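You operate a simulated robot arm through the tools that you are given. There is no shell and no other tool. Be economical: measure what you need, move in short steps, check, and stop when the job is done.

Carry out the task below with a simulated robot arm. There is one attempt and no reset: what you move stays moved.

TASK
Fill the small can with the purple band with its matching drink.
Fine: two doses, none spilt; green is LIME, purple BERRY, orange PEACH; end with the slide at CAN IN; no lid; the drink knob stays. Set down upright: what you pick out.

Only the result counts: the job must be done as asked and must still hold three seconds after the hand-in. Knocking over, shifting, dropping, spilling or breaking anything else fails it. Lids that push on must go on centred and level and be pressed home; caps that screw on are set level and turned clockwise until they are tight.

THE ROBOT
A 7-joint arm with a two-finger parallel gripper, fixed in place. Base frame: the origin is at the foot of the arm, x ahead of it, y to its left, z up; the work surface is at about z = 860. Readings come in mm, degrees, newtons and seconds.
With the tool pointing down near the work surface it reaches from about 300 to 700 mm from the base axis. Its first joint turns from -66.0 to 66.0 degrees. Payload 1.57 kg.
Tool frame: the origin (TCP) lies between the finger pads and is the grasp point; the fingertips stand 30 mm ahead of it; z points along the fingers, y is the line along which they close. Largest opening 110 mm; finger width 24, thickness 12; the body of the gripper, 48 by 112 mm, starts 78 mm behind the TCP.
Orientation is that of the tool frame in the base frame, as a unit quaternion [w, x, y, z]. With the fingers straight down and closing along the base's y, the tool's x points along the base's -x, its y along +y and its z along -z.

THE INTERFACE
- The arm moves only by the tool nudge_tool. Its arguments are lists of equal length, an entry for each row: "offset": the shift along the tool's x, y, z in mm, a list of three; "turn": the turn, a rotation vector about the tool's x, y, z in degrees, a list of three. In form: {"offset": [[tx, ty, tz], ...], "turn": [[ax, ay, az], ...]}. A call has 1 to 12 rows; each row shifts and turns the commanded pose from where the row before left it, along the tool's axes as they then stand. "hand" is the opening in per cent of the stroke, from 0 (shut) to 100 (fully open), set as the call begins (left out, the last holds). Each row takes 0.2 s and may step no farther than 50 mm and 8.6 degrees from the row before; otherwise, or with a gripper value out of range, the whole call is refused. A pose out of reach is approached as far as the arm can. The call stops where the force on the tool passes 60 N (or 10 N more than at its start, if that is more) or the arm is blocked; 0.2 s more then pass. Each finger travels about 108 mm/s and halts on what it meets, pressing with about 38 N; the grip force reading is that of the motor and also rises with nothing between the fingers. The clock runs only during rows and for 0.2 s after the last one: add rows that do not move to give the fingers time. The reply holds the time, the measured pose of the TCP, the force on the tool along the base axes, the opening and the grip force, in the units named above and with some noise, with the torque about the TCP (base axes, N m) and any sound that the robot's microphone picked up.
- Cameras (640 x 400 px; columns grow to the right, rows downward): "scene" is fixed at [174, -395.2, 1429.7]; the picture's right is [0.70, -0.72, 0.00], its down [-0.30, -0.29, -0.91] and it looks along [0.65, 0.63, -0.41] (base axes); focal length 268 px, centre (320, 200). "wrist" rides on the gripper at [70, 16, -141] in the tool frame; the picture's right is [-0.23, 0.97, 0.00], its down [-0.86, -0.20, -0.48] and it looks along [-0.47, -0.11, 0.88] (tool axes); focal length 222 px, centre (320, 200).
- capture(camera): a new picture of that camera. No time passes.
- probe_pixels(camera, pixels): for up to 12 pixels [column, row] of the newest picture of that camera ("zoom" is the newest enlarged one), the place [x, y, z] in the base frame of the surface seen there, good to about 3 mm, but the place of the scene camera against the robot may be out by one fixed shift of up to 18 mm in any direction. No time passes.
- close_up(camera, box): a new picture of the part [left, top, right, bottom] of that camera's present view, enlarged. No time passes.
- sign_off(): hands the job in; it is judged then, once.

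Keep the steps short. Do not move on a guess: measure, check each grasp and each placing, and mend mistakes. In all there are 80 turns and 38 pictures (those below and enlarged ones count). Leave the gripper open and the arm clear of the work at the hand-in unless told otherwise, and finish with a single line.

The tools are called as name(argument=value, ...) on one line, values as JSON. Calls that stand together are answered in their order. nudge_tool: Moves the arm, as the interface text tells. Its arguments: {"type":"object","properties":{"offset":{"type":"array"},"turn":{"type":"array"},"hand":{"type":"number"}},"required":["offset","turn"]} The other tools are called the same way: capture (camera) takes a picture; probe_pixels (camera, pixels) gives the place of the surface under pixels of a picture; close_up (camera, box) takes an enlarged picture of a part of a camera's view; sign_off () hands the job in.

At the start:

```text
clock: 0.0
ee_pos: [371.4, 31.1, 1266.4]
tool_rot: [0.0, 0.001, 1.0, -0.001]
wrist_force: [-0.2, -0.4, -0.4]
ft_torque: [0.02, 0.0, -0.02]
grip_width: 110.0
grip_force: 0.0
```

scene: 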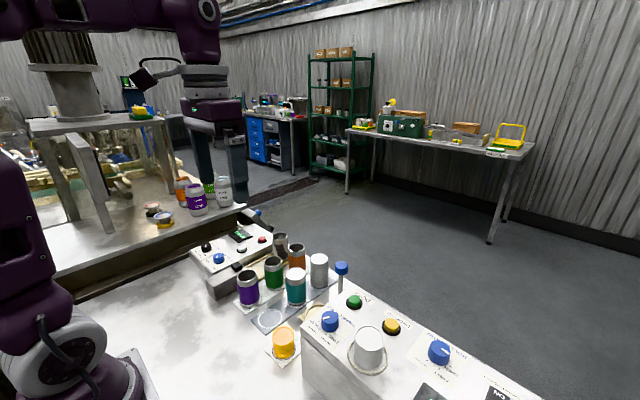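
wrist: 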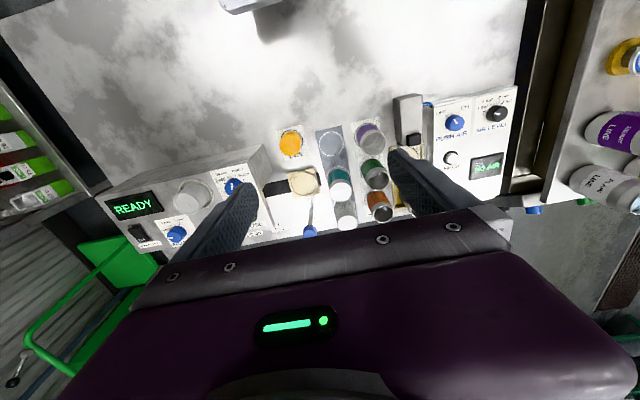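

I see a row of cans, two machines and a few bottles. I'll enlarge the work area in both cameras to read the labels.

close_up(camera="scene", box=[180, 220, 360, 370])

close_up(camera="scene", box=[290, 270, 530, 400])

close_up(camera="wrist", box=[90, 80, 540, 260])

```text
2.67 times, centred on (270, 295) of scene
```

zoom: 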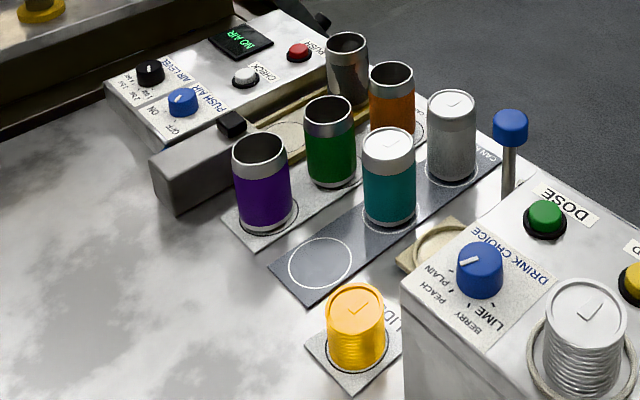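

```text
2.67 times, centred on (410, 335) of scene
```

zoom: 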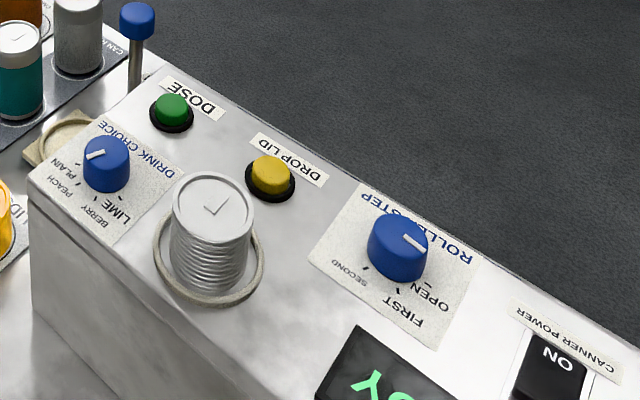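

```text
1.42 times, centred on (315, 170) of wrist
```

zoom: 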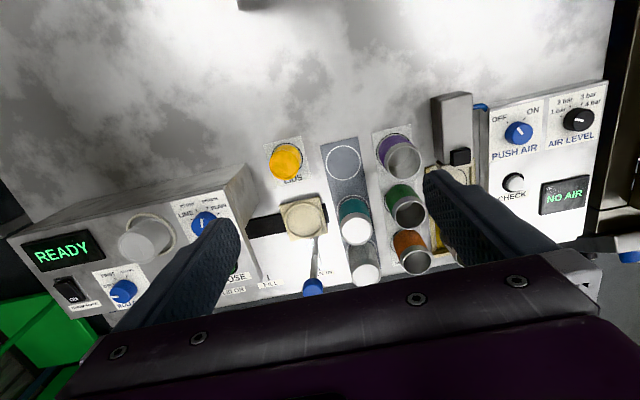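

I need to read the knob dial, the cans and the slide more finely, so I'll enlarge those parts.

close_up(camera="scene", box=[296, 280, 376, 330])

close_up(camera="scene", box=[230, 225, 350, 325])

close_up(camera="wrist", box=[210, 150, 370, 250])

close_up(camera="scene", box=[130, 165, 250, 240])

```text
8.00 times, centred on (336, 305) of scene
```

zoom: 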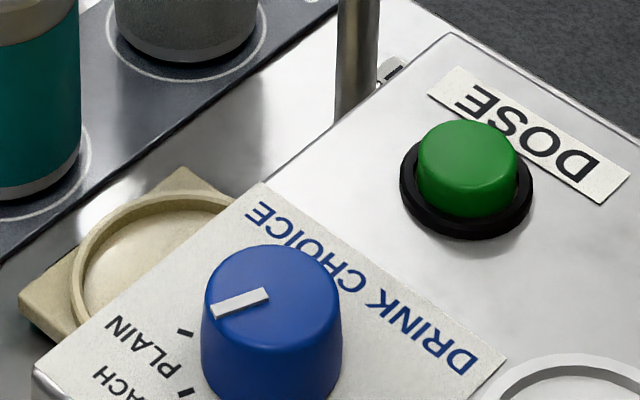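

```text
4.00 times, centred on (290, 275) of scene
```

zoom: 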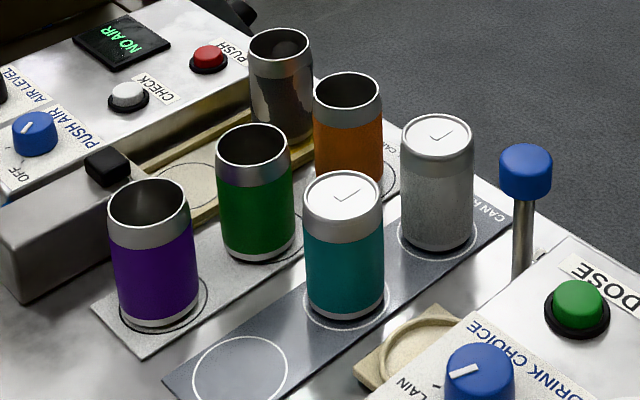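

```text
4.00 times, centred on (290, 200) of wrist
```

zoom: 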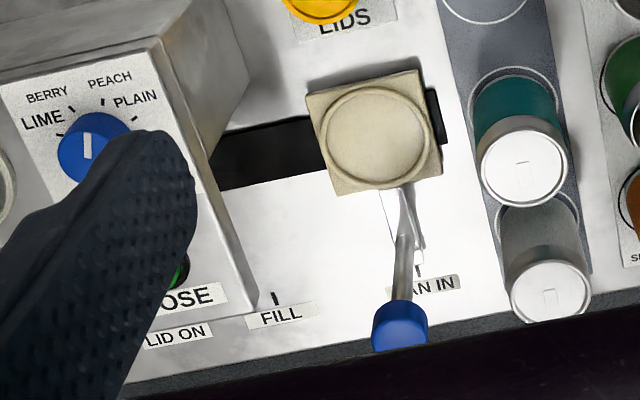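

```text
5.33 times, centred on (190, 202) of scene
```

zoom: 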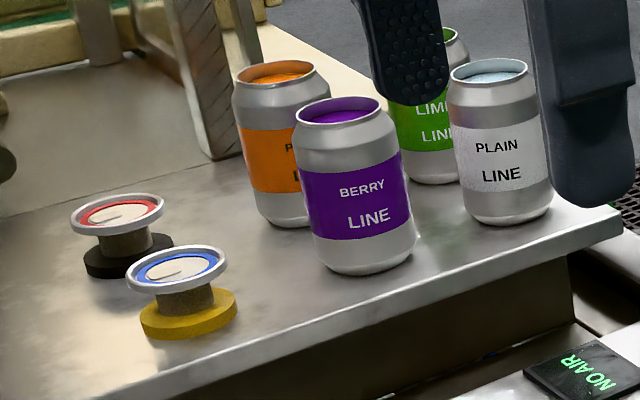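

The slide is at CAN IN, and the knob pointer isn't clear yet. I'll measure the can, slide, lever and buttons from the present wrist view.

capture(camera="wrist")

probe_pixels(camera="wrist", pixels=[[304, 186], [232, 187], [310, 232], [314, 217], [279, 224], [255, 217], [372, 141], [363, 137], [383, 139], [373, 131], [331, 144], [290, 142]])

probe_pixels(camera="scene", pixels=[[341, 267], [353, 301], [330, 317], [325, 311], [248, 274], [248, 278], [248, 290], [240, 275], [257, 275], [270, 318], [320, 311], [347, 299]])

```text
28 pictures are left
```

wrist: 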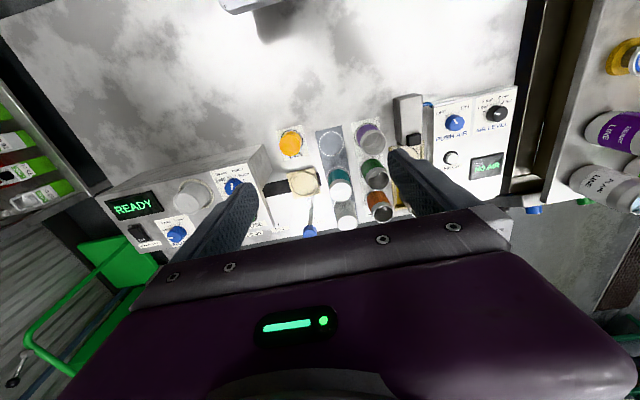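

```text
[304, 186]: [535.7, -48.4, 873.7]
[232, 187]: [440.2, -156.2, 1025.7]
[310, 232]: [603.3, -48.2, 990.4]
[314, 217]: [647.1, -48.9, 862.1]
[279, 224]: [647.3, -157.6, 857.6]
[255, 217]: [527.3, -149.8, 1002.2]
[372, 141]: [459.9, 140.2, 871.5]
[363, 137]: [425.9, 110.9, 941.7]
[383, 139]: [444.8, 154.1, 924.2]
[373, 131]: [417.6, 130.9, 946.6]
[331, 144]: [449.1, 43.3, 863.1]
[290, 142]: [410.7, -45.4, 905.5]
```

```text
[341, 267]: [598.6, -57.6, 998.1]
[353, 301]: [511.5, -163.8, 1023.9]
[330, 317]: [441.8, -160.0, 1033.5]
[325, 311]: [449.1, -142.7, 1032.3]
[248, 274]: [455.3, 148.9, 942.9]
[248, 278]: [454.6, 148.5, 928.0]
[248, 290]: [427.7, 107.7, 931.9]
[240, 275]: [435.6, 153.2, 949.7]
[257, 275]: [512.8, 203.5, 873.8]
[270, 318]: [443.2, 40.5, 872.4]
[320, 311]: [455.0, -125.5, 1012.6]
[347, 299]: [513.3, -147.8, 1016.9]
```

The slide runs along y, from about -48 (CAN IN) to -157 (FILL). The lever ball is at (603, -48, 990). I'll move over the knob near (440, -156, 1026) to read it from above.

nudge_tool(offset=[[2, -42, 20], [2, -42, 20], [2, -42, 20], [2, -42, 20], [0, 0, 0]], turn=[[0, 0, 0], [0, 0, 0], [0, 0, 0], [0, 0, 0], [0, 0, 0]])

capture(camera="wrist")

```text
clock: 1.2
ee_pos: [363.3, -138.4, 1186.5]
tool_rot: [0.0, 0.0, 1.0, 0.0]
wrist_force: [0.2, -0.2, -0.4]
ft_torque: [0.0, -0.04, 0.01]
grip_width: 110.1
grip_force: 0.0
```

```text
27 pictures are left
```

wrist: 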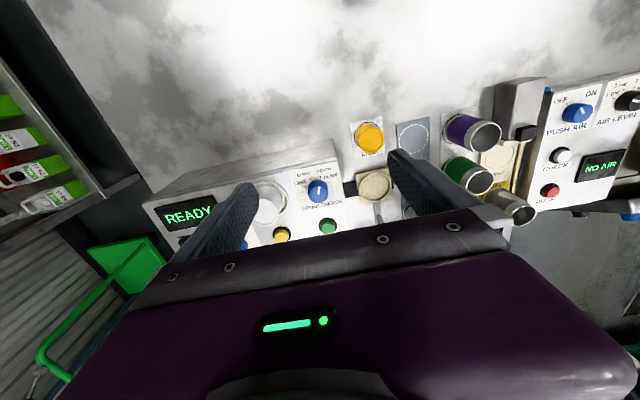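

close_up(camera="wrist", box=[268, 155, 364, 215])

probe_pixels(camera="wrist", pixels=[[328, 226], [282, 234], [318, 190], [376, 185], [270, 203], [332, 178], [300, 165], [338, 160], [345, 200]])

probe_pixels(camera="zoom", pixels=[[340, 200], [340, 240]])

```text
6.67 times, centred on (316, 185) of wrist
```

zoom: 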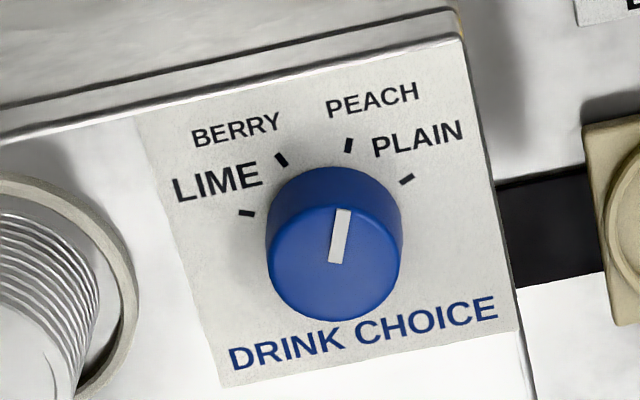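

```text
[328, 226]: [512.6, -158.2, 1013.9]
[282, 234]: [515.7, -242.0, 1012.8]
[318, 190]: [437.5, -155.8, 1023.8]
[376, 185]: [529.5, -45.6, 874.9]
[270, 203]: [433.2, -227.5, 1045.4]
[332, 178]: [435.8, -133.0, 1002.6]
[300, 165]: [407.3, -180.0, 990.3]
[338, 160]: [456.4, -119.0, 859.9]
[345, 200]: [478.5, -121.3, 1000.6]
```

```text
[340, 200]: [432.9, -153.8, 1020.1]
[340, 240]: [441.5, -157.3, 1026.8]
```

The pointer reads PEACH and BERRY is needed. I'll measure the tick marks in the zoom to get the angles, along with the knob rim.

probe_pixels(camera="zoom", pixels=[[246, 213], [281, 159], [348, 145], [407, 179], [344, 212], [333, 260], [275, 258], [394, 255], [335, 315], [336, 205], [290, 200], [385, 200]])

```text
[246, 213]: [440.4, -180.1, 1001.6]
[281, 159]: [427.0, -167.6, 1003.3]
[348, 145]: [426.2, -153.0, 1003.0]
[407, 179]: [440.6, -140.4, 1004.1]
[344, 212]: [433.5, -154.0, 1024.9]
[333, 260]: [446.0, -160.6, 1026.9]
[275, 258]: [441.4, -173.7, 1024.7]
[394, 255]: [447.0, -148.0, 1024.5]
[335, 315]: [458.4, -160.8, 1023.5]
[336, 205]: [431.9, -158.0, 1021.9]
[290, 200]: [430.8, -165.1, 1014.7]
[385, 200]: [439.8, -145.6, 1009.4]
```

Knob centre is about (445, -160), roughly 27 mm across, with its top at 1026. BERRY lies about 50° counter-clockwise from above. Before choosing the grip direction I'll check how close the lid tube stands.

probe_pixels(camera="zoom", pixels=[[130, 270], [100, 210], [95, 290], [70, 360], [30, 215], [130, 300], [600, 190], [470, 230], [460, 45]])

probe_pixels(camera="wrist", pixels=[[262, 212], [275, 215], [268, 215], [283, 193], [318, 190]])

```text
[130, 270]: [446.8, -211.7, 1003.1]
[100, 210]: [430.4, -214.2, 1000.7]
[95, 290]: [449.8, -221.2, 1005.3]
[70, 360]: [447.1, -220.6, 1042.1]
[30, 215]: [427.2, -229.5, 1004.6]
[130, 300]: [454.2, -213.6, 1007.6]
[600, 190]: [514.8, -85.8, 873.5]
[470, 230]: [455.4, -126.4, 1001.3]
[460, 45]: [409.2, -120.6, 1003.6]
```

```text
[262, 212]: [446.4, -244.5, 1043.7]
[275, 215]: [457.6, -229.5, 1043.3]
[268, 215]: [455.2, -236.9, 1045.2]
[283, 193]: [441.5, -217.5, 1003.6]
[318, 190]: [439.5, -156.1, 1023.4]
```

The lid tube's ring starts at y ≈ -211, so a half-open hand (about 44 mm) fits around the knob. I'll go above the knob, yaw +25° and stop at z ≈ 1080 to check.

nudge_tool(offset=[[-27, -7.3, 35], [-27, -7.3, 35], [-27.5, -7.3, 35], [0, 0, 0], [0, 0, 0], [0, 0, 0], [0, 0, 0]], turn=[[0, 0, 0], [0, 0, 0], [0, 0, 0], [0, 0, 8.4], [0, 0, 8.3], [0, 0, 8.3], [0, 0, 0]], hand=40)

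capture(camera="wrist")

```text
clock: 2.8
ee_pos: [444.6, -160.1, 1083.2]
tool_rot: [0.0, 0.218, 0.976, 0.0]
wrist_force: [-0.3, -0.7, 0.4]
ft_torque: [0.01, -0.01, 0.03]
grip_width: 43.7
grip_force: 0.0
```

```text
25 pictures are left
```

wrist: 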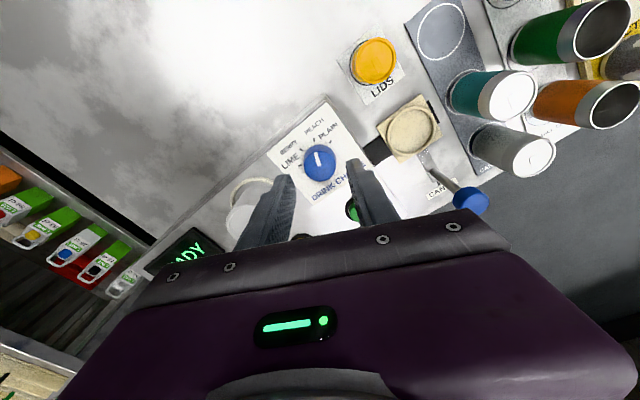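

The knob at (320, 162) sits centred between the fingers. Now I'll lower to 1035 and close on it.

nudge_tool(offset=[[0, 0, 24], [0, 0, 24], [0, 0, 0]], turn=[[0, 0, 0], [0, 0, 0], [0, 0, 0]])

nudge_tool(offset=[[0, 0, 0], [0, 0, 0], [0, 0, 0]], turn=[[0, 0, 0], [0, 0, 0], [0, 0, 0]], hand=0)

```text
clock: 3.6
ee_pos: [446.4, -160.3, 1034.0]
tool_rot: [0.0, 0.217, 0.976, -0.001]
wrist_force: [-0.1, 0.1, -0.4]
ft_torque: [-0.01, -0.02, -0.06]
grip_width: 43.8
grip_force: 0.1
```

```text
clock: 4.4
ee_pos: [445.6, -159.6, 1033.5]
tool_rot: [0.0, 0.216, 0.976, 0.0]
wrist_force: [-1.6, -5.3, -8.6]
ft_torque: [-0.31, -0.16, 0.0]
grip_width: 32.4
grip_force: 40.6
```

The knob is held at 32 mm with 40 N. I'll turn 50° counter-clockwise as seen from above.

nudge_tool(offset=[[0, 0, 0], [0, 0, 0], [0, 0, 0], [0, 0, 0], [0, 0, 0], [0, 0, 0], [0, 0, 0]], turn=[[0, 0, -8.3], [0, 0, -8.3], [0, 0, -8.3], [0, 0, -8.3], [0, 0, -8.3], [0, 0, -8.3], [0, 0, 0]])

nudge_tool(offset=[[0, 0, 0], [0, 0, -25], [0, 0, -25], [0, 0, 0]], turn=[[0, 0, 0], [0, 0, 0], [0, 0, 0], [0, 0, 0]], hand=40)

close_up(camera="wrist", box=[256, 120, 384, 200])

```text
clock: 6.0
ee_pos: [445.2, -160.2, 1033.7]
tool_rot: [0.001, -0.215, 0.977, 0.0]
wrist_force: [6.2, -12.0, -3.8]
ft_torque: [-0.5, 0.15, 0.0]
grip_width: 32.5
grip_force: 40.6
```

```text
clock: 7.0
ee_pos: [445.6, -160.0, 1084.4]
tool_rot: [0.0, -0.215, 0.977, 0.0]
wrist_force: [-0.8, -0.5, 0.2]
ft_torque: [-0.03, -0.01, 0.02]
grip_width: 43.9
grip_force: 0.1
```

```text
5.00 times, centred on (320, 160) of wrist
```

zoom: 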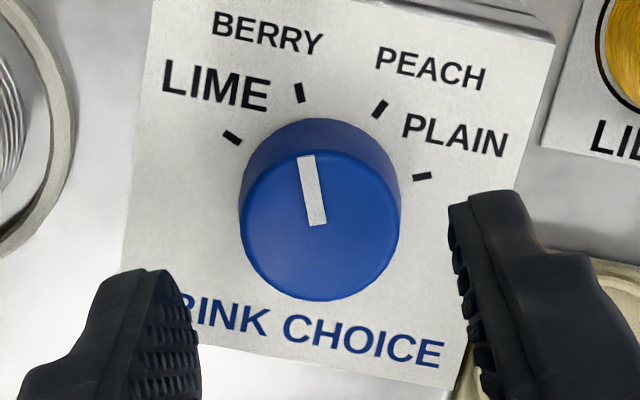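

The knob now points at BERRY. I'll straighten the wrist, rise, and move to look at the purple can near (450, 133).

nudge_tool(offset=[[0, 0, -20], [0, 0, -20], [0, 0, -20], [14, 44.3, 0], [14, 44.3, 0], [14, 44.3, 0], [14, 44.3, 0], [14, 44.3, 0], [14, 44.3, 0], [12, 44.3, 0], [0, 0, 0]], turn=[[0, 0, 8.3], [0, 0, 8.3], [0, 0, 8.3], [0, 0, 0], [0, 0, 0], [0, 0, 0], [0, 0, 0], [0, 0, 0], [0, 0, 0], [0, 0, 0], [0, 0, 0]], hand=100)

capture(camera="wrist")

```text
clock: 9.4
ee_pos: [349.1, 151.6, 1144.4]
tool_rot: [0.0, 0.001, 1.0, 0.0]
wrist_force: [0.5, 0.1, 0.2]
ft_torque: [0.03, -0.03, 0.0]
grip_width: 109.8
grip_force: 0.2
```

```text
23 pictures are left
```

wrist: 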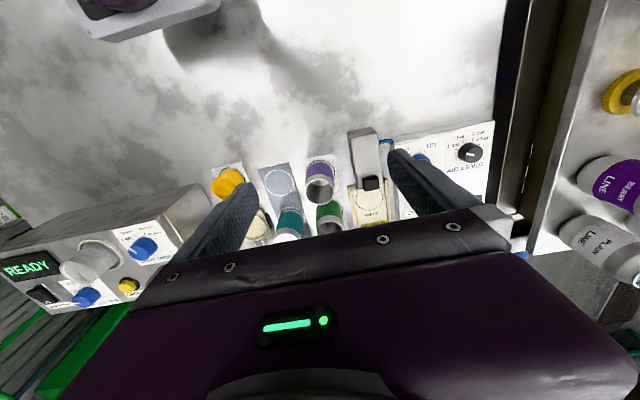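

close_up(camera="wrist", box=[256, 140, 416, 240])

probe_pixels(camera="zoom", pixels=[[257, 160], [206, 192], [309, 178], [257, 250], [228, 220], [295, 220], [215, 80], [257, 133], [260, 195], [365, 90], [470, 190], [165, 180]])

```text
4.00 times, centred on (336, 190) of wrist
```

zoom: 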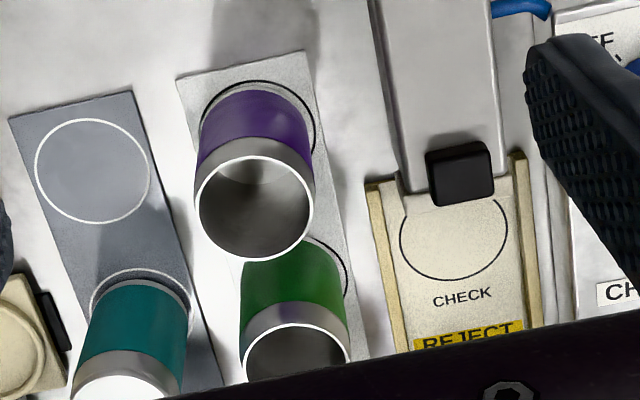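

```text
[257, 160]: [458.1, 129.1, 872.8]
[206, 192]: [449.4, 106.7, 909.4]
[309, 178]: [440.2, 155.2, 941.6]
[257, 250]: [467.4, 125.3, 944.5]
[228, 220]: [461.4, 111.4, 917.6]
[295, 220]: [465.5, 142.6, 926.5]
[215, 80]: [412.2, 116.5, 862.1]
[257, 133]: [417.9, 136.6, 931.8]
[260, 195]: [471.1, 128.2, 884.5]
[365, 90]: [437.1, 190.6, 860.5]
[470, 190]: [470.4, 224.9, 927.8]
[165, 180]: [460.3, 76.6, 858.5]
```

The purple can is open and empty, centred near (444, 130), with its rim at about 950. I'll measure the rim and the neighbouring pusher block for finger room.

probe_pixels(camera="zoom", pixels=[[196, 205], [311, 205], [254, 158], [254, 259], [385, 60], [400, 100], [378, 20], [388, 40], [375, 200], [450, 60], [345, 345], [185, 380]])

```text
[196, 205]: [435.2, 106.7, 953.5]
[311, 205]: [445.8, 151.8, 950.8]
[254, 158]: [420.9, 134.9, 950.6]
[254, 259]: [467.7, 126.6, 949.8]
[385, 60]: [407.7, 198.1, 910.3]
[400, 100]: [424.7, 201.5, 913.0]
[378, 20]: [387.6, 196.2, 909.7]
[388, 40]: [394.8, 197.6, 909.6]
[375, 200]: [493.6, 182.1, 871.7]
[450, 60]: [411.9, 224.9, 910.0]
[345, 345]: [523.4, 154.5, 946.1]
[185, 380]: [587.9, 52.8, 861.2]
```

Can centre is (444.3, 129.8), about 49 mm across, and the pusher starts at y ≈ 196. I'll go over the can at 72 mm opening and stop above the rim.

nudge_tool(offset=[[-31.7, -7.3, 0], [-31.7, -7.3, 0], [-31.8, -7.2, 0], [0, 0, 45], [0, 0, 45], [0, 0, 44], [0, 0, 0]], turn=[[0, 0, 0], [0, 0, 0], [0, 0, 0], [0, 0, 0], [0, 0, 0], [0, 0, 0], [0, 0, 0]], hand=65)

capture(camera="wrist")

```text
clock: 11.0
ee_pos: [442.0, 125.6, 1008.6]
tool_rot: [0.0, 0.001, 1.0, 0.0]
wrist_force: [0.1, -0.9, 0.1]
ft_torque: [-0.01, -0.01, 0.02]
grip_width: 71.7
grip_force: 0.1
```

```text
21 pictures are left
```

wrist: 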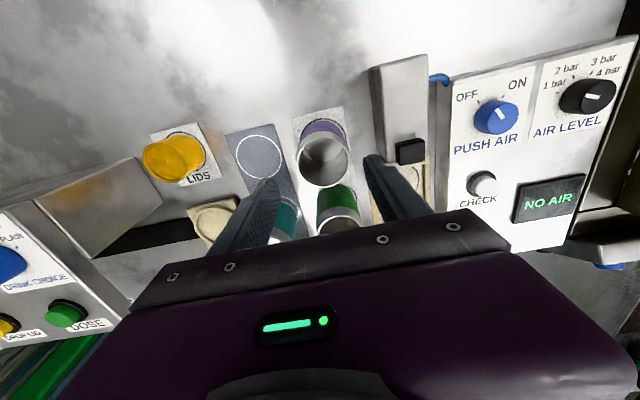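

The reading (442, 125.6) is a few mm off the command. I'll wait a moment, re-read the pose, and measure the rim again.

nudge_tool(offset=[[0, 0, 0], [0, 0, 0]], turn=[[0, 0, 0], [0, 0, 0]])

close_up(camera="wrist", box=[240, 90, 432, 210])

probe_pixels(camera="wrist", pixels=[[300, 160], [347, 160], [323, 138], [323, 184], [302, 150], [344, 150], [302, 172], [345, 172]])

```text
clock: 11.6
ee_pos: [443.9, 127.0, 1009.5]
tool_rot: [0.0, 0.001, 1.0, 0.0]
wrist_force: [0.3, 0.5, -0.1]
ft_torque: [-0.01, 0.0, -0.02]
grip_width: 71.5
grip_force: 0.1
```

```text
3.33 times, centred on (336, 150) of wrist
```

zoom: 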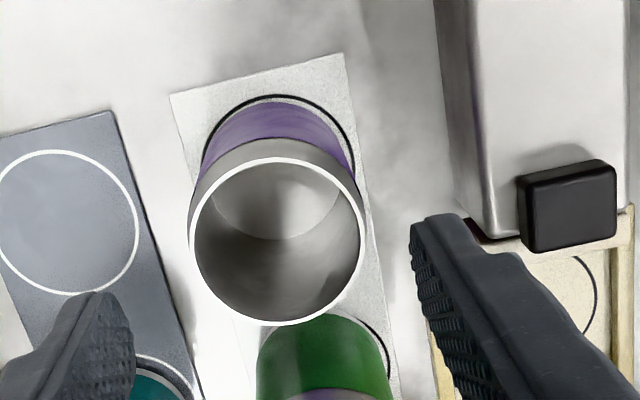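

```text
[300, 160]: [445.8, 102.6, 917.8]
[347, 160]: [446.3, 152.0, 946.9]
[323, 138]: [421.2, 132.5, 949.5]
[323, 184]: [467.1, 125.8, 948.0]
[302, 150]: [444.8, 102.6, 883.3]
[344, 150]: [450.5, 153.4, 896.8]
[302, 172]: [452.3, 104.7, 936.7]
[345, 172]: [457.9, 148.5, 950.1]
```

Rim centre is (444, 128) and the TCP is at (444, 127). I'll go straight down to 925, then close.

nudge_tool(offset=[[0, 1, 28], [0, 0, 28], [0, 0, 28], [0, 0, 0]], turn=[[0, 0, 0], [0, 0, 0], [0, 0, 0], [0, 0, 0]])

nudge_tool(offset=[[0, 0, 0], [0, 0, 0], [0, 0, 0]], turn=[[0, 0, 0], [0, 0, 0], [0, 0, 0]], hand=0)

```text
clock: 12.6
ee_pos: [442.2, 128.8, 926.1]
tool_rot: [0.0, 0.001, 1.0, 0.0]
wrist_force: [0.1, 0.6, 0.2]
ft_torque: [0.0, -0.03, -0.02]
grip_width: 71.3
grip_force: 0.0
```

```text
clock: 13.4
ee_pos: [443.4, 130.4, 926.0]
tool_rot: [0.001, 0.001, 1.0, 0.0]
wrist_force: [-0.2, -0.3, 0.3]
ft_torque: [-0.01, 0.0, 0.0]
grip_width: 50.2
grip_force: 37.9
```

The can is held at 50.2 mm and 38 N. I'll lift it 130 mm, shift to (498, 90) and check both the grip and the slide cup.

nudge_tool(offset=[[0, 0, -10], [0, 0, -40], [0, 0, -40], [0, 0, -40], [-28, -20, 0], [-27, -20, 0], [0, 0, 0], [0, 0, 0]], turn=[[0, 0, 0], [0, 0, 0], [0, 0, 0], [0, 0, 0], [0, 0, 0], [0, 0, 0], [0, 0, 0], [0, 0, 0]])

capture(camera="wrist")

```text
clock: 15.2
ee_pos: [498.6, 91.0, 1055.2]
tool_rot: [0.0, 0.001, 1.0, 0.0]
wrist_force: [0.2, -0.4, 0.2]
ft_torque: [-0.03, 0.0, -0.01]
grip_width: 50.1
grip_force: 38.4
```

```text
19 pictures are left
```

wrist: 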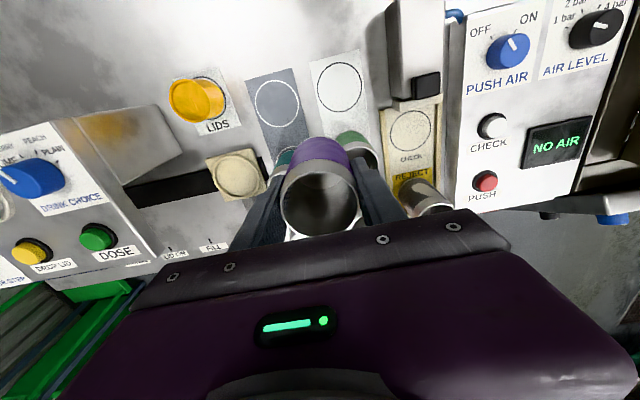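

The can hangs upright in the grip and the slide cup shows at about (240, 175). I'll enlarge it and measure its rim.

close_up(camera="wrist", box=[192, 140, 288, 200])

probe_pixels(camera="wrist", pixels=[[240, 175], [214, 176], [264, 172], [236, 153], [242, 196]])

```text
6.67 times, centred on (240, 170) of wrist
```

zoom: 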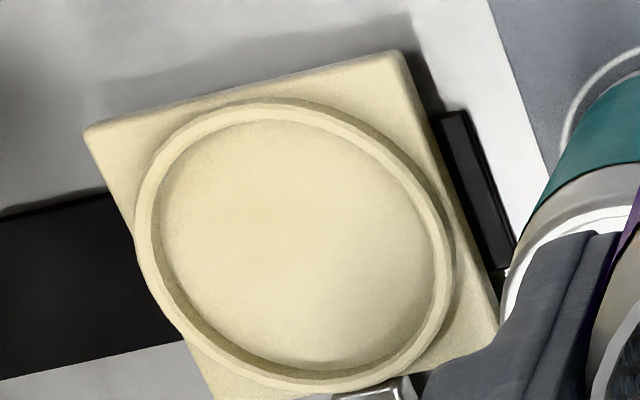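

```text
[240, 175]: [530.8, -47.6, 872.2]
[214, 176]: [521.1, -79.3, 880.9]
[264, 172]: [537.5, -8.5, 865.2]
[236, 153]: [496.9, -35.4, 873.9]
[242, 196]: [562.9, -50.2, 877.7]
```

probe_pixels(camera="zoom", pixels=[[144, 235], [445, 240], [265, 108], [320, 380], [300, 240], [165, 250], [430, 235], [278, 122], [315, 360], [190, 150], [410, 340], [200, 350]])

```text
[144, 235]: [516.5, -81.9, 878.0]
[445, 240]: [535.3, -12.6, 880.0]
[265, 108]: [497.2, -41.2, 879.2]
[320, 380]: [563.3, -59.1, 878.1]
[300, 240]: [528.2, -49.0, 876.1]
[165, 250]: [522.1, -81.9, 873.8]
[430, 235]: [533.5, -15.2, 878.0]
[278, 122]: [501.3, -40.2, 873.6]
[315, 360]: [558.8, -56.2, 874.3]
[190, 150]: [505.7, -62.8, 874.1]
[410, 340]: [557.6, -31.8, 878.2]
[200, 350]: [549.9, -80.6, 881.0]
```

The cup is centred at about (530, -48.5), inner radius 33, floor at about 874. I'll carry the can over it and go down to 20 mm above the floor.

nudge_tool(offset=[[-8, -35, 0], [-8, -35, 0], [-8, -35, 0], [-7.5, -34.5, 0], [0, 0, 0], [0, 0, 32], [0, 0, 32], [0, 0, 32], [0, 0, 0], [0, 0, 0]], turn=[[0, 0, 0], [0, 0, 0], [0, 0, 0], [0, 0, 0], [0, 0, 0], [0, 0, 0], [0, 0, 0], [0, 0, 0], [0, 0, 0], [0, 0, 0]])

capture(camera="scene")

close_up(camera="wrist", box=[224, 80, 416, 240])

```text
clock: 17.4
ee_pos: [530.3, -48.4, 959.6]
tool_rot: [0.0, 0.001, 1.0, 0.0]
wrist_force: [0.4, -0.9, -0.6]
ft_torque: [0.0, 0.02, 0.03]
grip_width: 50.1
grip_force: 38.0
```

```text
17 pictures are left
```

scene: 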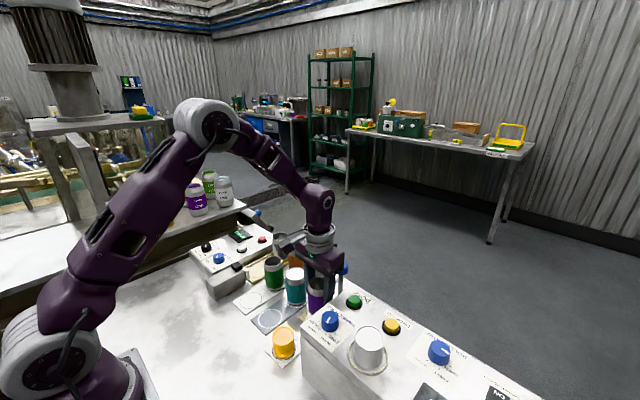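

```text
2.50 times, centred on (320, 160) of wrist
```

zoom: 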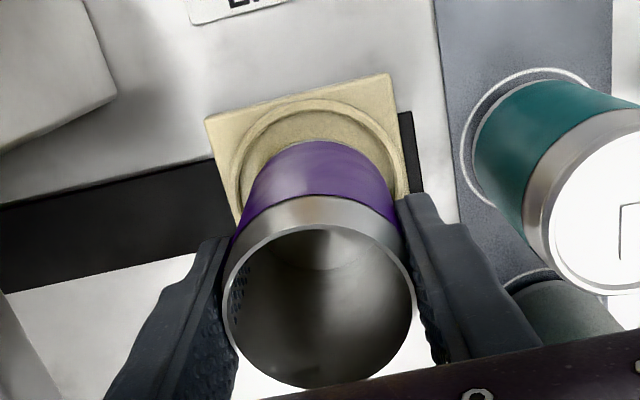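

The can is centred over the cup, so I'll lower the last stretch in small steps and watch the force.

nudge_tool(offset=[[0, 0, 8], [0, 0, 6], [0, 0, 3], [0, 0, 1.5], [0, 0, 1.5], [0, 0, 0]], turn=[[0, 0, 0], [0, 0, 0], [0, 0, 0], [0, 0, 0], [0, 0, 0], [0, 0, 0]])

```text
clock: 18.8
ee_pos: [530.6, -48.9, 939.3]
tool_rot: [0.0, 0.001, 1.0, 0.001]
wrist_force: [1.9, 0.4, 4.3]
ft_torque: [0.07, -0.11, 0.02]
grip_width: 49.9
grip_force: 38.2
```

There is contact at 4.3 N with z 939, so the can is resting on the cup floor. I'll open moderately and rise clear.

nudge_tool(offset=[[0, 0, 0], [0, 0, 0], [0, 0, -20], [0, 0, -40], [0, 0, -40], [0, 0, -40], [0, 0, 0]], turn=[[0, 0, 0], [0, 0, 0], [0, 0, 0], [0, 0, 0], [0, 0, 0], [0, 0, 0], [0, 0, 0]], hand=62)

capture(camera="wrist")

```text
clock: 20.4
ee_pos: [528.5, -46.8, 1080.1]
tool_rot: [0.0, 0.001, 1.0, 0.0]
wrist_force: [-0.1, -0.4, 0.1]
ft_torque: [-0.01, -0.03, 0.01]
grip_width: 68.0
grip_force: 0.1
```

```text
15 pictures are left
```

wrist: 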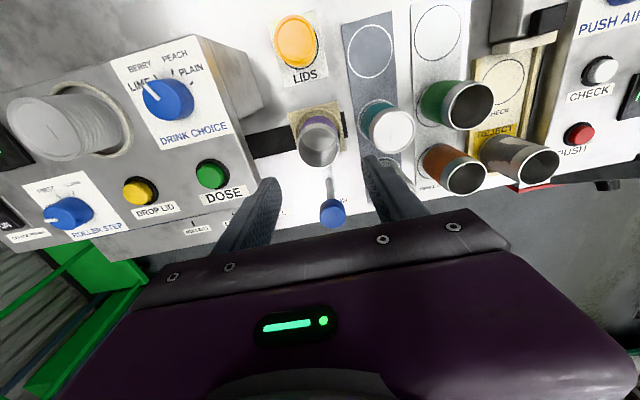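

The can stands in the cup. Next I'll measure the lever ball at (332, 212) and the DOSE button at (211, 174).

probe_pixels(camera="wrist", pixels=[[332, 212], [322, 212], [343, 212], [332, 202], [332, 222], [330, 190], [211, 172], [200, 172], [222, 172], [211, 186], [170, 236], [232, 200]])

close_up(camera="wrist", box=[170, 120, 362, 240])

```text
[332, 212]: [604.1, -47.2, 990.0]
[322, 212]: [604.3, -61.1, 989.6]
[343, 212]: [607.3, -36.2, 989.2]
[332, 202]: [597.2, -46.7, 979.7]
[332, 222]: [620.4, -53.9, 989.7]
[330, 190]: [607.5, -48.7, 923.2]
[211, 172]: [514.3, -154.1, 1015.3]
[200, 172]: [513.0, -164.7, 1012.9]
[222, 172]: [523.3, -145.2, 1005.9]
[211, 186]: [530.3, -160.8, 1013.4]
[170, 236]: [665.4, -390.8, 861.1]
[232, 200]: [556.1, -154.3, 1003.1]
```

```text
3.33 times, centred on (266, 180) of wrist
```

zoom: 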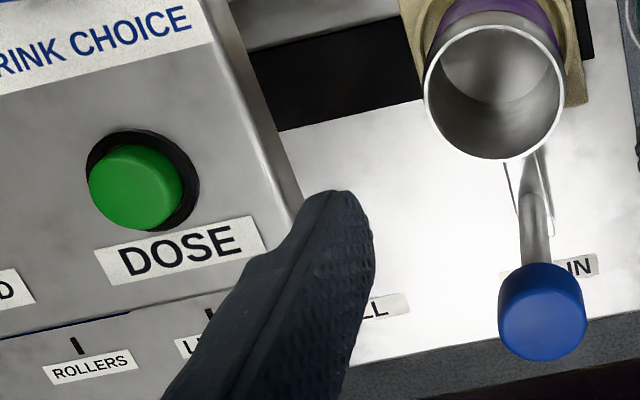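

The ball is a cap about 27 mm wide centred near (608, -48.5), top at 990. FILL lies 109 mm toward -y. I'll go above it, come down around it and close.

nudge_tool(offset=[[-39.5, -0.5, 0], [-39.5, -0.5, 0], [0, 0, 33], [0, 0, 33], [0, 0, 32], [0, 0, 0]], turn=[[0, 0, 0], [0, 0, 0], [0, 0, 0], [0, 0, 0], [0, 0, 0], [0, 0, 0]])

nudge_tool(offset=[[0, 0, 0], [0, 0, 0], [0, 0, 0]], turn=[[0, 0, 0], [0, 0, 0], [0, 0, 0]], hand=0)

capture(camera="wrist")

```text
clock: 21.8
ee_pos: [609.5, -50.8, 981.1]
tool_rot: [0.0, 0.0, 1.0, 0.001]
wrist_force: [0.2, -0.1, 0.4]
ft_torque: [-0.02, 0.0, -0.01]
grip_width: 68.5
grip_force: 0.0
```

```text
clock: 22.6
ee_pos: [609.2, -50.3, 982.7]
tool_rot: [0.0, 0.001, 1.0, -0.001]
wrist_force: [-0.2, 0.3, -4.6]
ft_torque: [-0.22, -0.3, 0.03]
grip_width: 33.7
grip_force: 41.5
```

```text
13 pictures are left
```

wrist: 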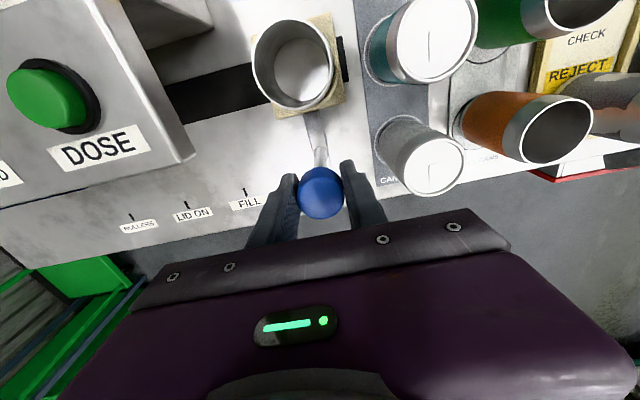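

The lever is held. I'll check the FILL tick at (244, 192) against the CAN IN tick to get the travel.

probe_pixels(camera="wrist", pixels=[[244, 192], [186, 205], [131, 217], [293, 72]])

nudge_tool(offset=[[0, -3, 0], [0, -5, 0], [0, -6, 0], [0, -6, 0], [0, 0, 0]], turn=[[0, 0, 0], [0, 0, 0], [0, 0, 0], [0, 0, 0], [0, 0, 0]])

```text
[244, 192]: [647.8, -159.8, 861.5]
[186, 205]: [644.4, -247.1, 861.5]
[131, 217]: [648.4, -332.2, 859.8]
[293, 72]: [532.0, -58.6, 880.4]
```

```text
clock: 23.8
ee_pos: [609.8, -70.2, 980.6]
tool_rot: [0.0, 0.002, 1.0, -0.001]
wrist_force: [7.6, -0.6, -0.4]
ft_torque: [0.27, 0.18, 0.14]
grip_width: 33.6
grip_force: 41.2
```

The lever moves freely with little force. I'll carry on gently toward y ≈ -158.

nudge_tool(offset=[[0, -6, 0], [0, -8, 0], [0, -8, 0], [0, -8, 0], [0, -8, 0], [0, -8, 0], [0, -8, 0], [0, -8, 0], [0, -8, 0], [0, -7, 0], [0, 0, 0]], turn=[[0, 0, 0], [0, 0, 0], [0, 0, 0], [0, 0, 0], [0, 0, 0], [0, 0, 0], [0, 0, 0], [0, 0, 0], [0, 0, 0], [0, 0, 0], [0, 0, 0]])

capture(camera="wrist")

```text
clock: 26.2
ee_pos: [609.9, -147.9, 981.1]
tool_rot: [0.0, 0.001, 1.0, 0.0]
wrist_force: [10.6, 0.0, -11.8]
ft_torque: [-0.39, -0.07, -0.05]
grip_width: 33.6
grip_force: 41.4
```

```text
12 pictures are left
```

wrist: 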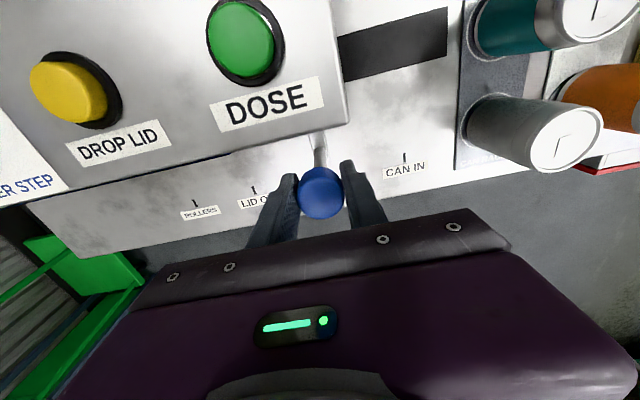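

It needs 11–12 mm more to FILL. I'll do that in small steps.

nudge_tool(offset=[[0, -4, 0], [0, -4, 0], [0, -3, 0], [0, 0, 0], [0, 0, 0]], turn=[[0, 0, 0], [0, 0, 0], [0, 0, 0], [0, 0, 0], [0, 0, 0]])

capture(camera="wrist")

```text
clock: 27.4
ee_pos: [611.2, -159.7, 981.3]
tool_rot: [0.0, 0.001, 1.0, 0.001]
wrist_force: [13.7, -2.5, -9.4]
ft_torque: [0.27, 0.36, 0.08]
grip_width: 33.7
grip_force: 41.2
```

```text
11 pictures are left
```

wrist: 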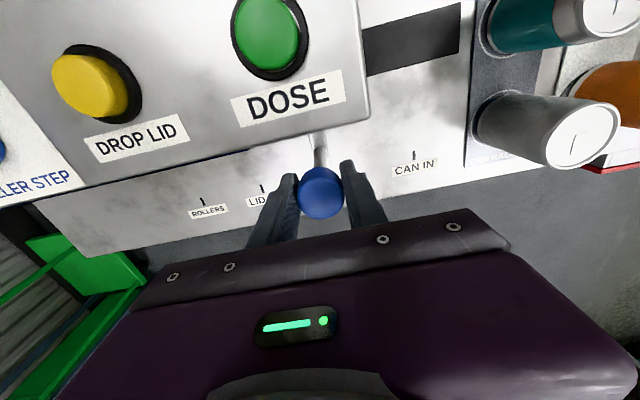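

The lever should be at FILL (TCP y -159.7). I'll let go, rise and look.

nudge_tool(offset=[[0, 0, 0], [0, 0, 0], [0, 0, -20], [0, 0, -40], [0, 0, -40], [25, 0, -30], [25, 0, 0], [0, 0, 0]], turn=[[0, 0, 0], [0, 0, 0], [0, 0, 0], [0, 0, 0], [0, 0, 0], [0, 0, 0], [0, 0, 0], [0, 0, 0]], hand=60)

capture(camera="wrist")

```text
clock: 29.2
ee_pos: [559.5, -160.9, 1111.7]
tool_rot: [0.0, 0.0, 1.0, 0.0]
wrist_force: [0.3, 0.5, 0.2]
ft_torque: [-0.03, -0.03, 0.03]
grip_width: 66.0
grip_force: 0.2
```

```text
10 pictures are left
```

wrist: 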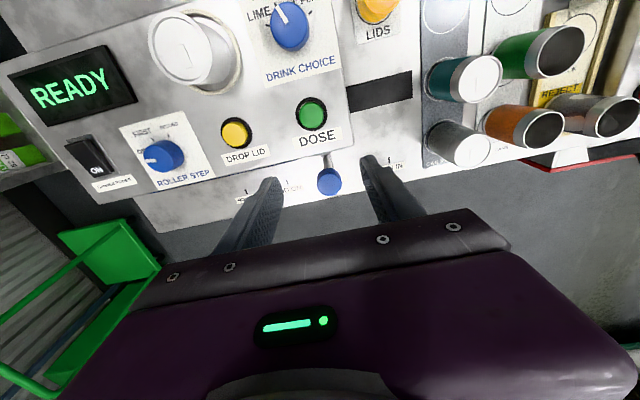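

probe_pixels(camera="wrist", pixels=[[329, 182], [320, 182], [338, 182], [328, 162], [324, 160], [332, 160], [312, 112], [302, 112], [321, 112], [312, 102], [312, 122], [389, 158]])

```text
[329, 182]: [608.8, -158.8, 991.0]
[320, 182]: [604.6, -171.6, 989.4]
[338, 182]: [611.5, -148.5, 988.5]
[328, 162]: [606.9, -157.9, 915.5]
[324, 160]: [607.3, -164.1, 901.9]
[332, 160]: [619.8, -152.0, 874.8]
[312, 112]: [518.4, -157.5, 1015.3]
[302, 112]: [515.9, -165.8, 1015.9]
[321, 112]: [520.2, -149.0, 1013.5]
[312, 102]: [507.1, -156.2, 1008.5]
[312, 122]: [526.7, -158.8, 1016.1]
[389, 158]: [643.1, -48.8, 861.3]
```

The lever post is at y ≈ -158, on the FILL tick. DOSE centre is (517.5, -157.5) with its top at 1015. I'll close the fingers and hover 8 mm over it.

nudge_tool(offset=[[21, 1.5, 0], [21, 1.5, 0], [0, 0, 0], [0, 0, 30], [0, 0, 29], [0, 0, 0]], turn=[[0, 0, 0], [0, 0, 0], [0, 0, 0], [0, 0, 0], [0, 0, 0], [0, 0, 0]], hand=0)

capture(camera="wrist")

```text
clock: 30.6
ee_pos: [518.3, -154.1, 1052.7]
tool_rot: [0.0, 0.0, 1.0, 0.0]
wrist_force: [0.1, 1.2, 0.4]
ft_torque: [0.03, -0.03, 0.01]
grip_width: 0.2
grip_force: 20.8
```

```text
9 pictures are left
```

wrist: 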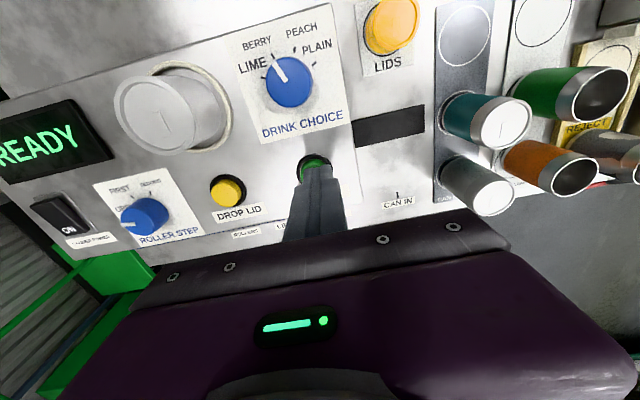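

The fingers are over the green button. I'll press slowly and watch for force or a click.

nudge_tool(offset=[[0, -2, 5], [0, 0, 2], [0, 0, 2], [0, 0, 1]], turn=[[0, 0, 0], [0, 0, 0], [0, 0, 0], [0, 0, 0]])

```text
clock: 31.6
ee_pos: [517.3, -157.9, 1042.7]
tool_rot: [0.0, 0.0, 1.0, 0.0]
wrist_force: [-0.5, 0.8, 2.3]
ft_torque: [0.03, -0.03, 0.01]
grip_width: 0.0
grip_force: 21.4
```

There is light contact (2.3 N) at z 1042.7 and no click yet. I'll press further in 1 mm steps.

nudge_tool(offset=[[0, 0, 1], [0, 0, 1]], turn=[[0, 0, 0], [0, 0, 0]])

```text
clock: 32.2
ee_pos: [518.1, -157.6, 1041.3]
tool_rot: [0.0, 0.0, 1.0, 0.001]
wrist_force: [1.8, -0.1, 2.2]
ft_torque: [-0.01, -0.06, 0.02]
grip_width: 0.2
grip_force: 21.1
heard: click
```

I heard a click, which is dose one. I'll lift off and wait for the pour to end.

nudge_tool(offset=[[0, 0, -6], [0, 0, -6], [0, 0, 0], [0, 0, 0], [0, 0, 0], [0, 0, 0], [0, 0, 0], [0, 0, 0], [0, 0, 0], [0, 0, 0]], turn=[[0, 0, 0], [0, 0, 0], [0, 0, 0], [0, 0, 0], [0, 0, 0], [0, 0, 0], [0, 0, 0], [0, 0, 0], [0, 0, 0], [0, 0, 0]])

capture(camera="wrist")

```text
clock: 34.4
ee_pos: [515.7, -157.9, 1052.3]
tool_rot: [0.001, 0.001, 1.0, 0.0]
wrist_force: [-0.1, 0.9, 0.1]
ft_torque: [-0.01, 0.0, -0.02]
grip_width: 0.1
grip_force: 21.0
```

```text
8 pictures are left
```

wrist: 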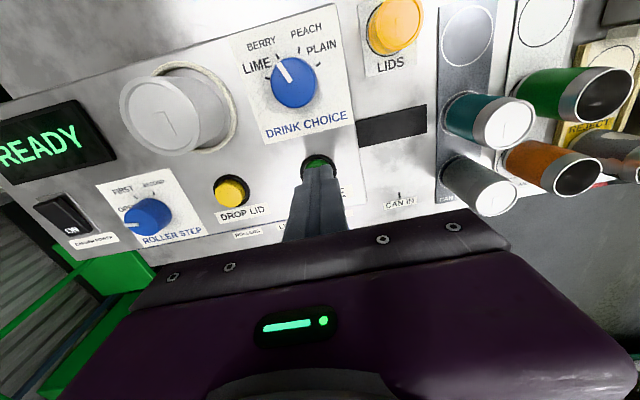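

The display reads READY. I'll press the second dose to the same depth, then lift and wait.

nudge_tool(offset=[[0, 0, 6], [0, 0, 4], [0, 0, 1], [0, 0, 1]], turn=[[0, 0, 0], [0, 0, 0], [0, 0, 0], [0, 0, 0]])

```text
clock: 35.4
ee_pos: [517.0, -157.7, 1040.3]
tool_rot: [0.001, 0.001, 1.0, -0.001]
wrist_force: [-0.8, -2.3, 3.7]
ft_torque: [-0.07, 0.0, 0.04]
grip_width: 0.1
grip_force: 21.4
heard: click
```

A second click was heard. I'll lift, wait, and open the hand above the lever.

nudge_tool(offset=[[0, 0, -10], [0, 0, -40], [0, 0, 0], [0, 0, 0], [0, 0, 0], [0, 0, 0], [0, 0, 0], [0, 0, 0], [0, 0, 0], [0, 0, 0]], turn=[[0, 0, 0], [0, 0, 0], [0, 0, 0], [0, 0, 0], [0, 0, 0], [0, 0, 0], [0, 0, 0], [0, 0, 0], [0, 0, 0], [0, 0, 0]])

nudge_tool(offset=[[-30, 0, 0], [-31, 0, 0], [-31, 0, 0], [0, 0, 0], [0, 0, 35], [0, 0, 35], [0, 0, 38], [0, 0, 0], [0, 0, 0]], turn=[[0, 0, 0], [0, 0, 0], [0, 0, 0], [0, 0, 0], [0, 0, 0], [0, 0, 0], [0, 0, 0], [0, 0, 0], [0, 0, 0]], hand=60)

```text
clock: 37.6
ee_pos: [516.9, -158.0, 1090.7]
tool_rot: [0.0, 0.001, 1.0, 0.001]
wrist_force: [0.1, -0.1, -1.0]
ft_torque: [-0.03, -0.01, 0.01]
grip_width: 0.0
grip_force: 21.5
```

```text
clock: 39.6
ee_pos: [609.2, -156.6, 981.7]
tool_rot: [0.001, 0.0, 1.0, 0.0]
wrist_force: [-0.2, 0.0, 0.1]
ft_torque: [-0.04, 0.0, -0.01]
grip_width: 65.9
grip_force: 0.0
```

The hand is around the lever. I'll close, then draw the slide back very gently, since the can is full.

nudge_tool(offset=[[0, -1, 0], [0, 0, 0], [0, 0, 0], [0, 0, 0]], turn=[[0, 0, 0], [0, 0, 0], [0, 0, 0], [0, 0, 0]], hand=0)

nudge_tool(offset=[[0, 1, 0], [0, 2, 0], [0, 3, 0], [0, 4, 0], [0, 4, 0], [0, 4, 0], [0, 4, 0], [0, 4, 0], [0, 4, 0], [0, 4, 0], [0, 4, 0], [0, 3, 0]], turn=[[0, 0, 0], [0, 0, 0], [0, 0, 0], [0, 0, 0], [0, 0, 0], [0, 0, 0], [0, 0, 0], [0, 0, 0], [0, 0, 0], [0, 0, 0], [0, 0, 0], [0, 0, 0]])

nudge_tool(offset=[[0, 2, 0], [0, 3, 0], [0, 4, 0], [0, 4, 0], [0, 4, 0], [0, 4, 0], [0, 4, 0], [0, 4, 0], [0, 4, 0], [0, 4, 0], [0, 4, 0], [0, 3, 0]], turn=[[0, 0, 0], [0, 0, 0], [0, 0, 0], [0, 0, 0], [0, 0, 0], [0, 0, 0], [0, 0, 0], [0, 0, 0], [0, 0, 0], [0, 0, 0], [0, 0, 0], [0, 0, 0]])

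capture(camera="wrist")

```text
clock: 40.6
ee_pos: [610.0, -159.5, 982.9]
tool_rot: [0.0, 0.001, 1.0, 0.0]
wrist_force: [-2.9, -1.2, -2.9]
ft_torque: [-0.12, -0.22, -0.09]
grip_width: 33.6
grip_force: 41.3
```

```text
clock: 43.2
ee_pos: [610.5, -118.2, 981.8]
tool_rot: [0.0, 0.001, 1.0, 0.0]
wrist_force: [0.1, -0.8, 0.2]
ft_torque: [-0.35, 0.23, -0.06]
grip_width: 33.6
grip_force: 41.7
```

```text
clock: 45.8
ee_pos: [608.7, -74.8, 982.5]
tool_rot: [0.0, 0.001, 1.0, 0.001]
wrist_force: [-3.8, -0.3, -2.8]
ft_torque: [-0.3, -0.44, 0.04]
grip_width: 33.6
grip_force: 41.3
```

```text
7 pictures are left
```

wrist: 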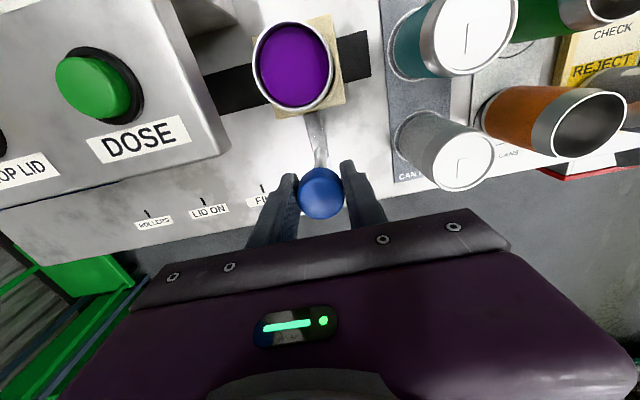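

The can holds purple BERRY and stands upright in the cup. It has about 25 mm left to CAN IN, so I'll continue gently.

nudge_tool(offset=[[0, 2, 0], [0, 3, 0], [0, 4, 0], [0, 4, 0], [0, 4, 0], [0, 3, 0], [0, 2, 0], [0, 2, 0], [0, 1, 0], [0, 0, 0], [0, 0, 0]], turn=[[0, 0, 0], [0, 0, 0], [0, 0, 0], [0, 0, 0], [0, 0, 0], [0, 0, 0], [0, 0, 0], [0, 0, 0], [0, 0, 0], [0, 0, 0], [0, 0, 0]])

nudge_tool(offset=[[0, 0, 0], [0, 0, 0], [0, 0, 0]], turn=[[0, 0, 0], [0, 0, 0], [0, 0, 0]], hand=60)

nudge_tool(offset=[[0, 0, -20], [0, 0, -40], [0, 0, -40], [25, 0, -20], [25, 0, 0], [0, 0, 0], [0, 0, 0]], turn=[[0, 0, 0], [0, 0, 0], [0, 0, 0], [0, 0, 0], [0, 0, 0], [0, 0, 0], [0, 0, 0]])

capture(camera="wrist")

```text
clock: 48.2
ee_pos: [609.6, -49.6, 982.0]
tool_rot: [0.001, 0.001, 1.0, 0.0]
wrist_force: [8.8, -14.1, -12.3]
ft_torque: [0.1, 0.07, -0.07]
grip_width: 33.8
grip_force: 41.2
```

```text
clock: 49.0
ee_pos: [608.4, -49.0, 982.8]
tool_rot: [0.0, 0.001, 1.0, 0.0]
wrist_force: [-0.3, 0.1, 0.3]
ft_torque: [-0.04, 0.0, -0.01]
grip_width: 65.9
grip_force: 0.1
```

```text
clock: 50.6
ee_pos: [559.8, -47.0, 1104.2]
tool_rot: [0.0, 0.001, 1.0, 0.0]
wrist_force: [0.2, -1.0, -0.8]
ft_torque: [-0.01, -0.04, -0.01]
grip_width: 66.1
grip_force: 0.0
```

```text
6 pictures are left
```

wrist: 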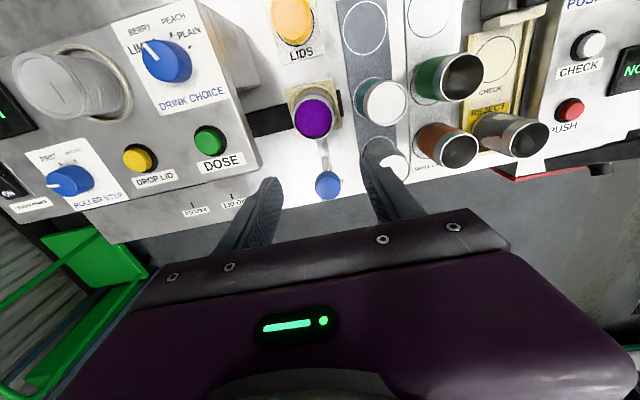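

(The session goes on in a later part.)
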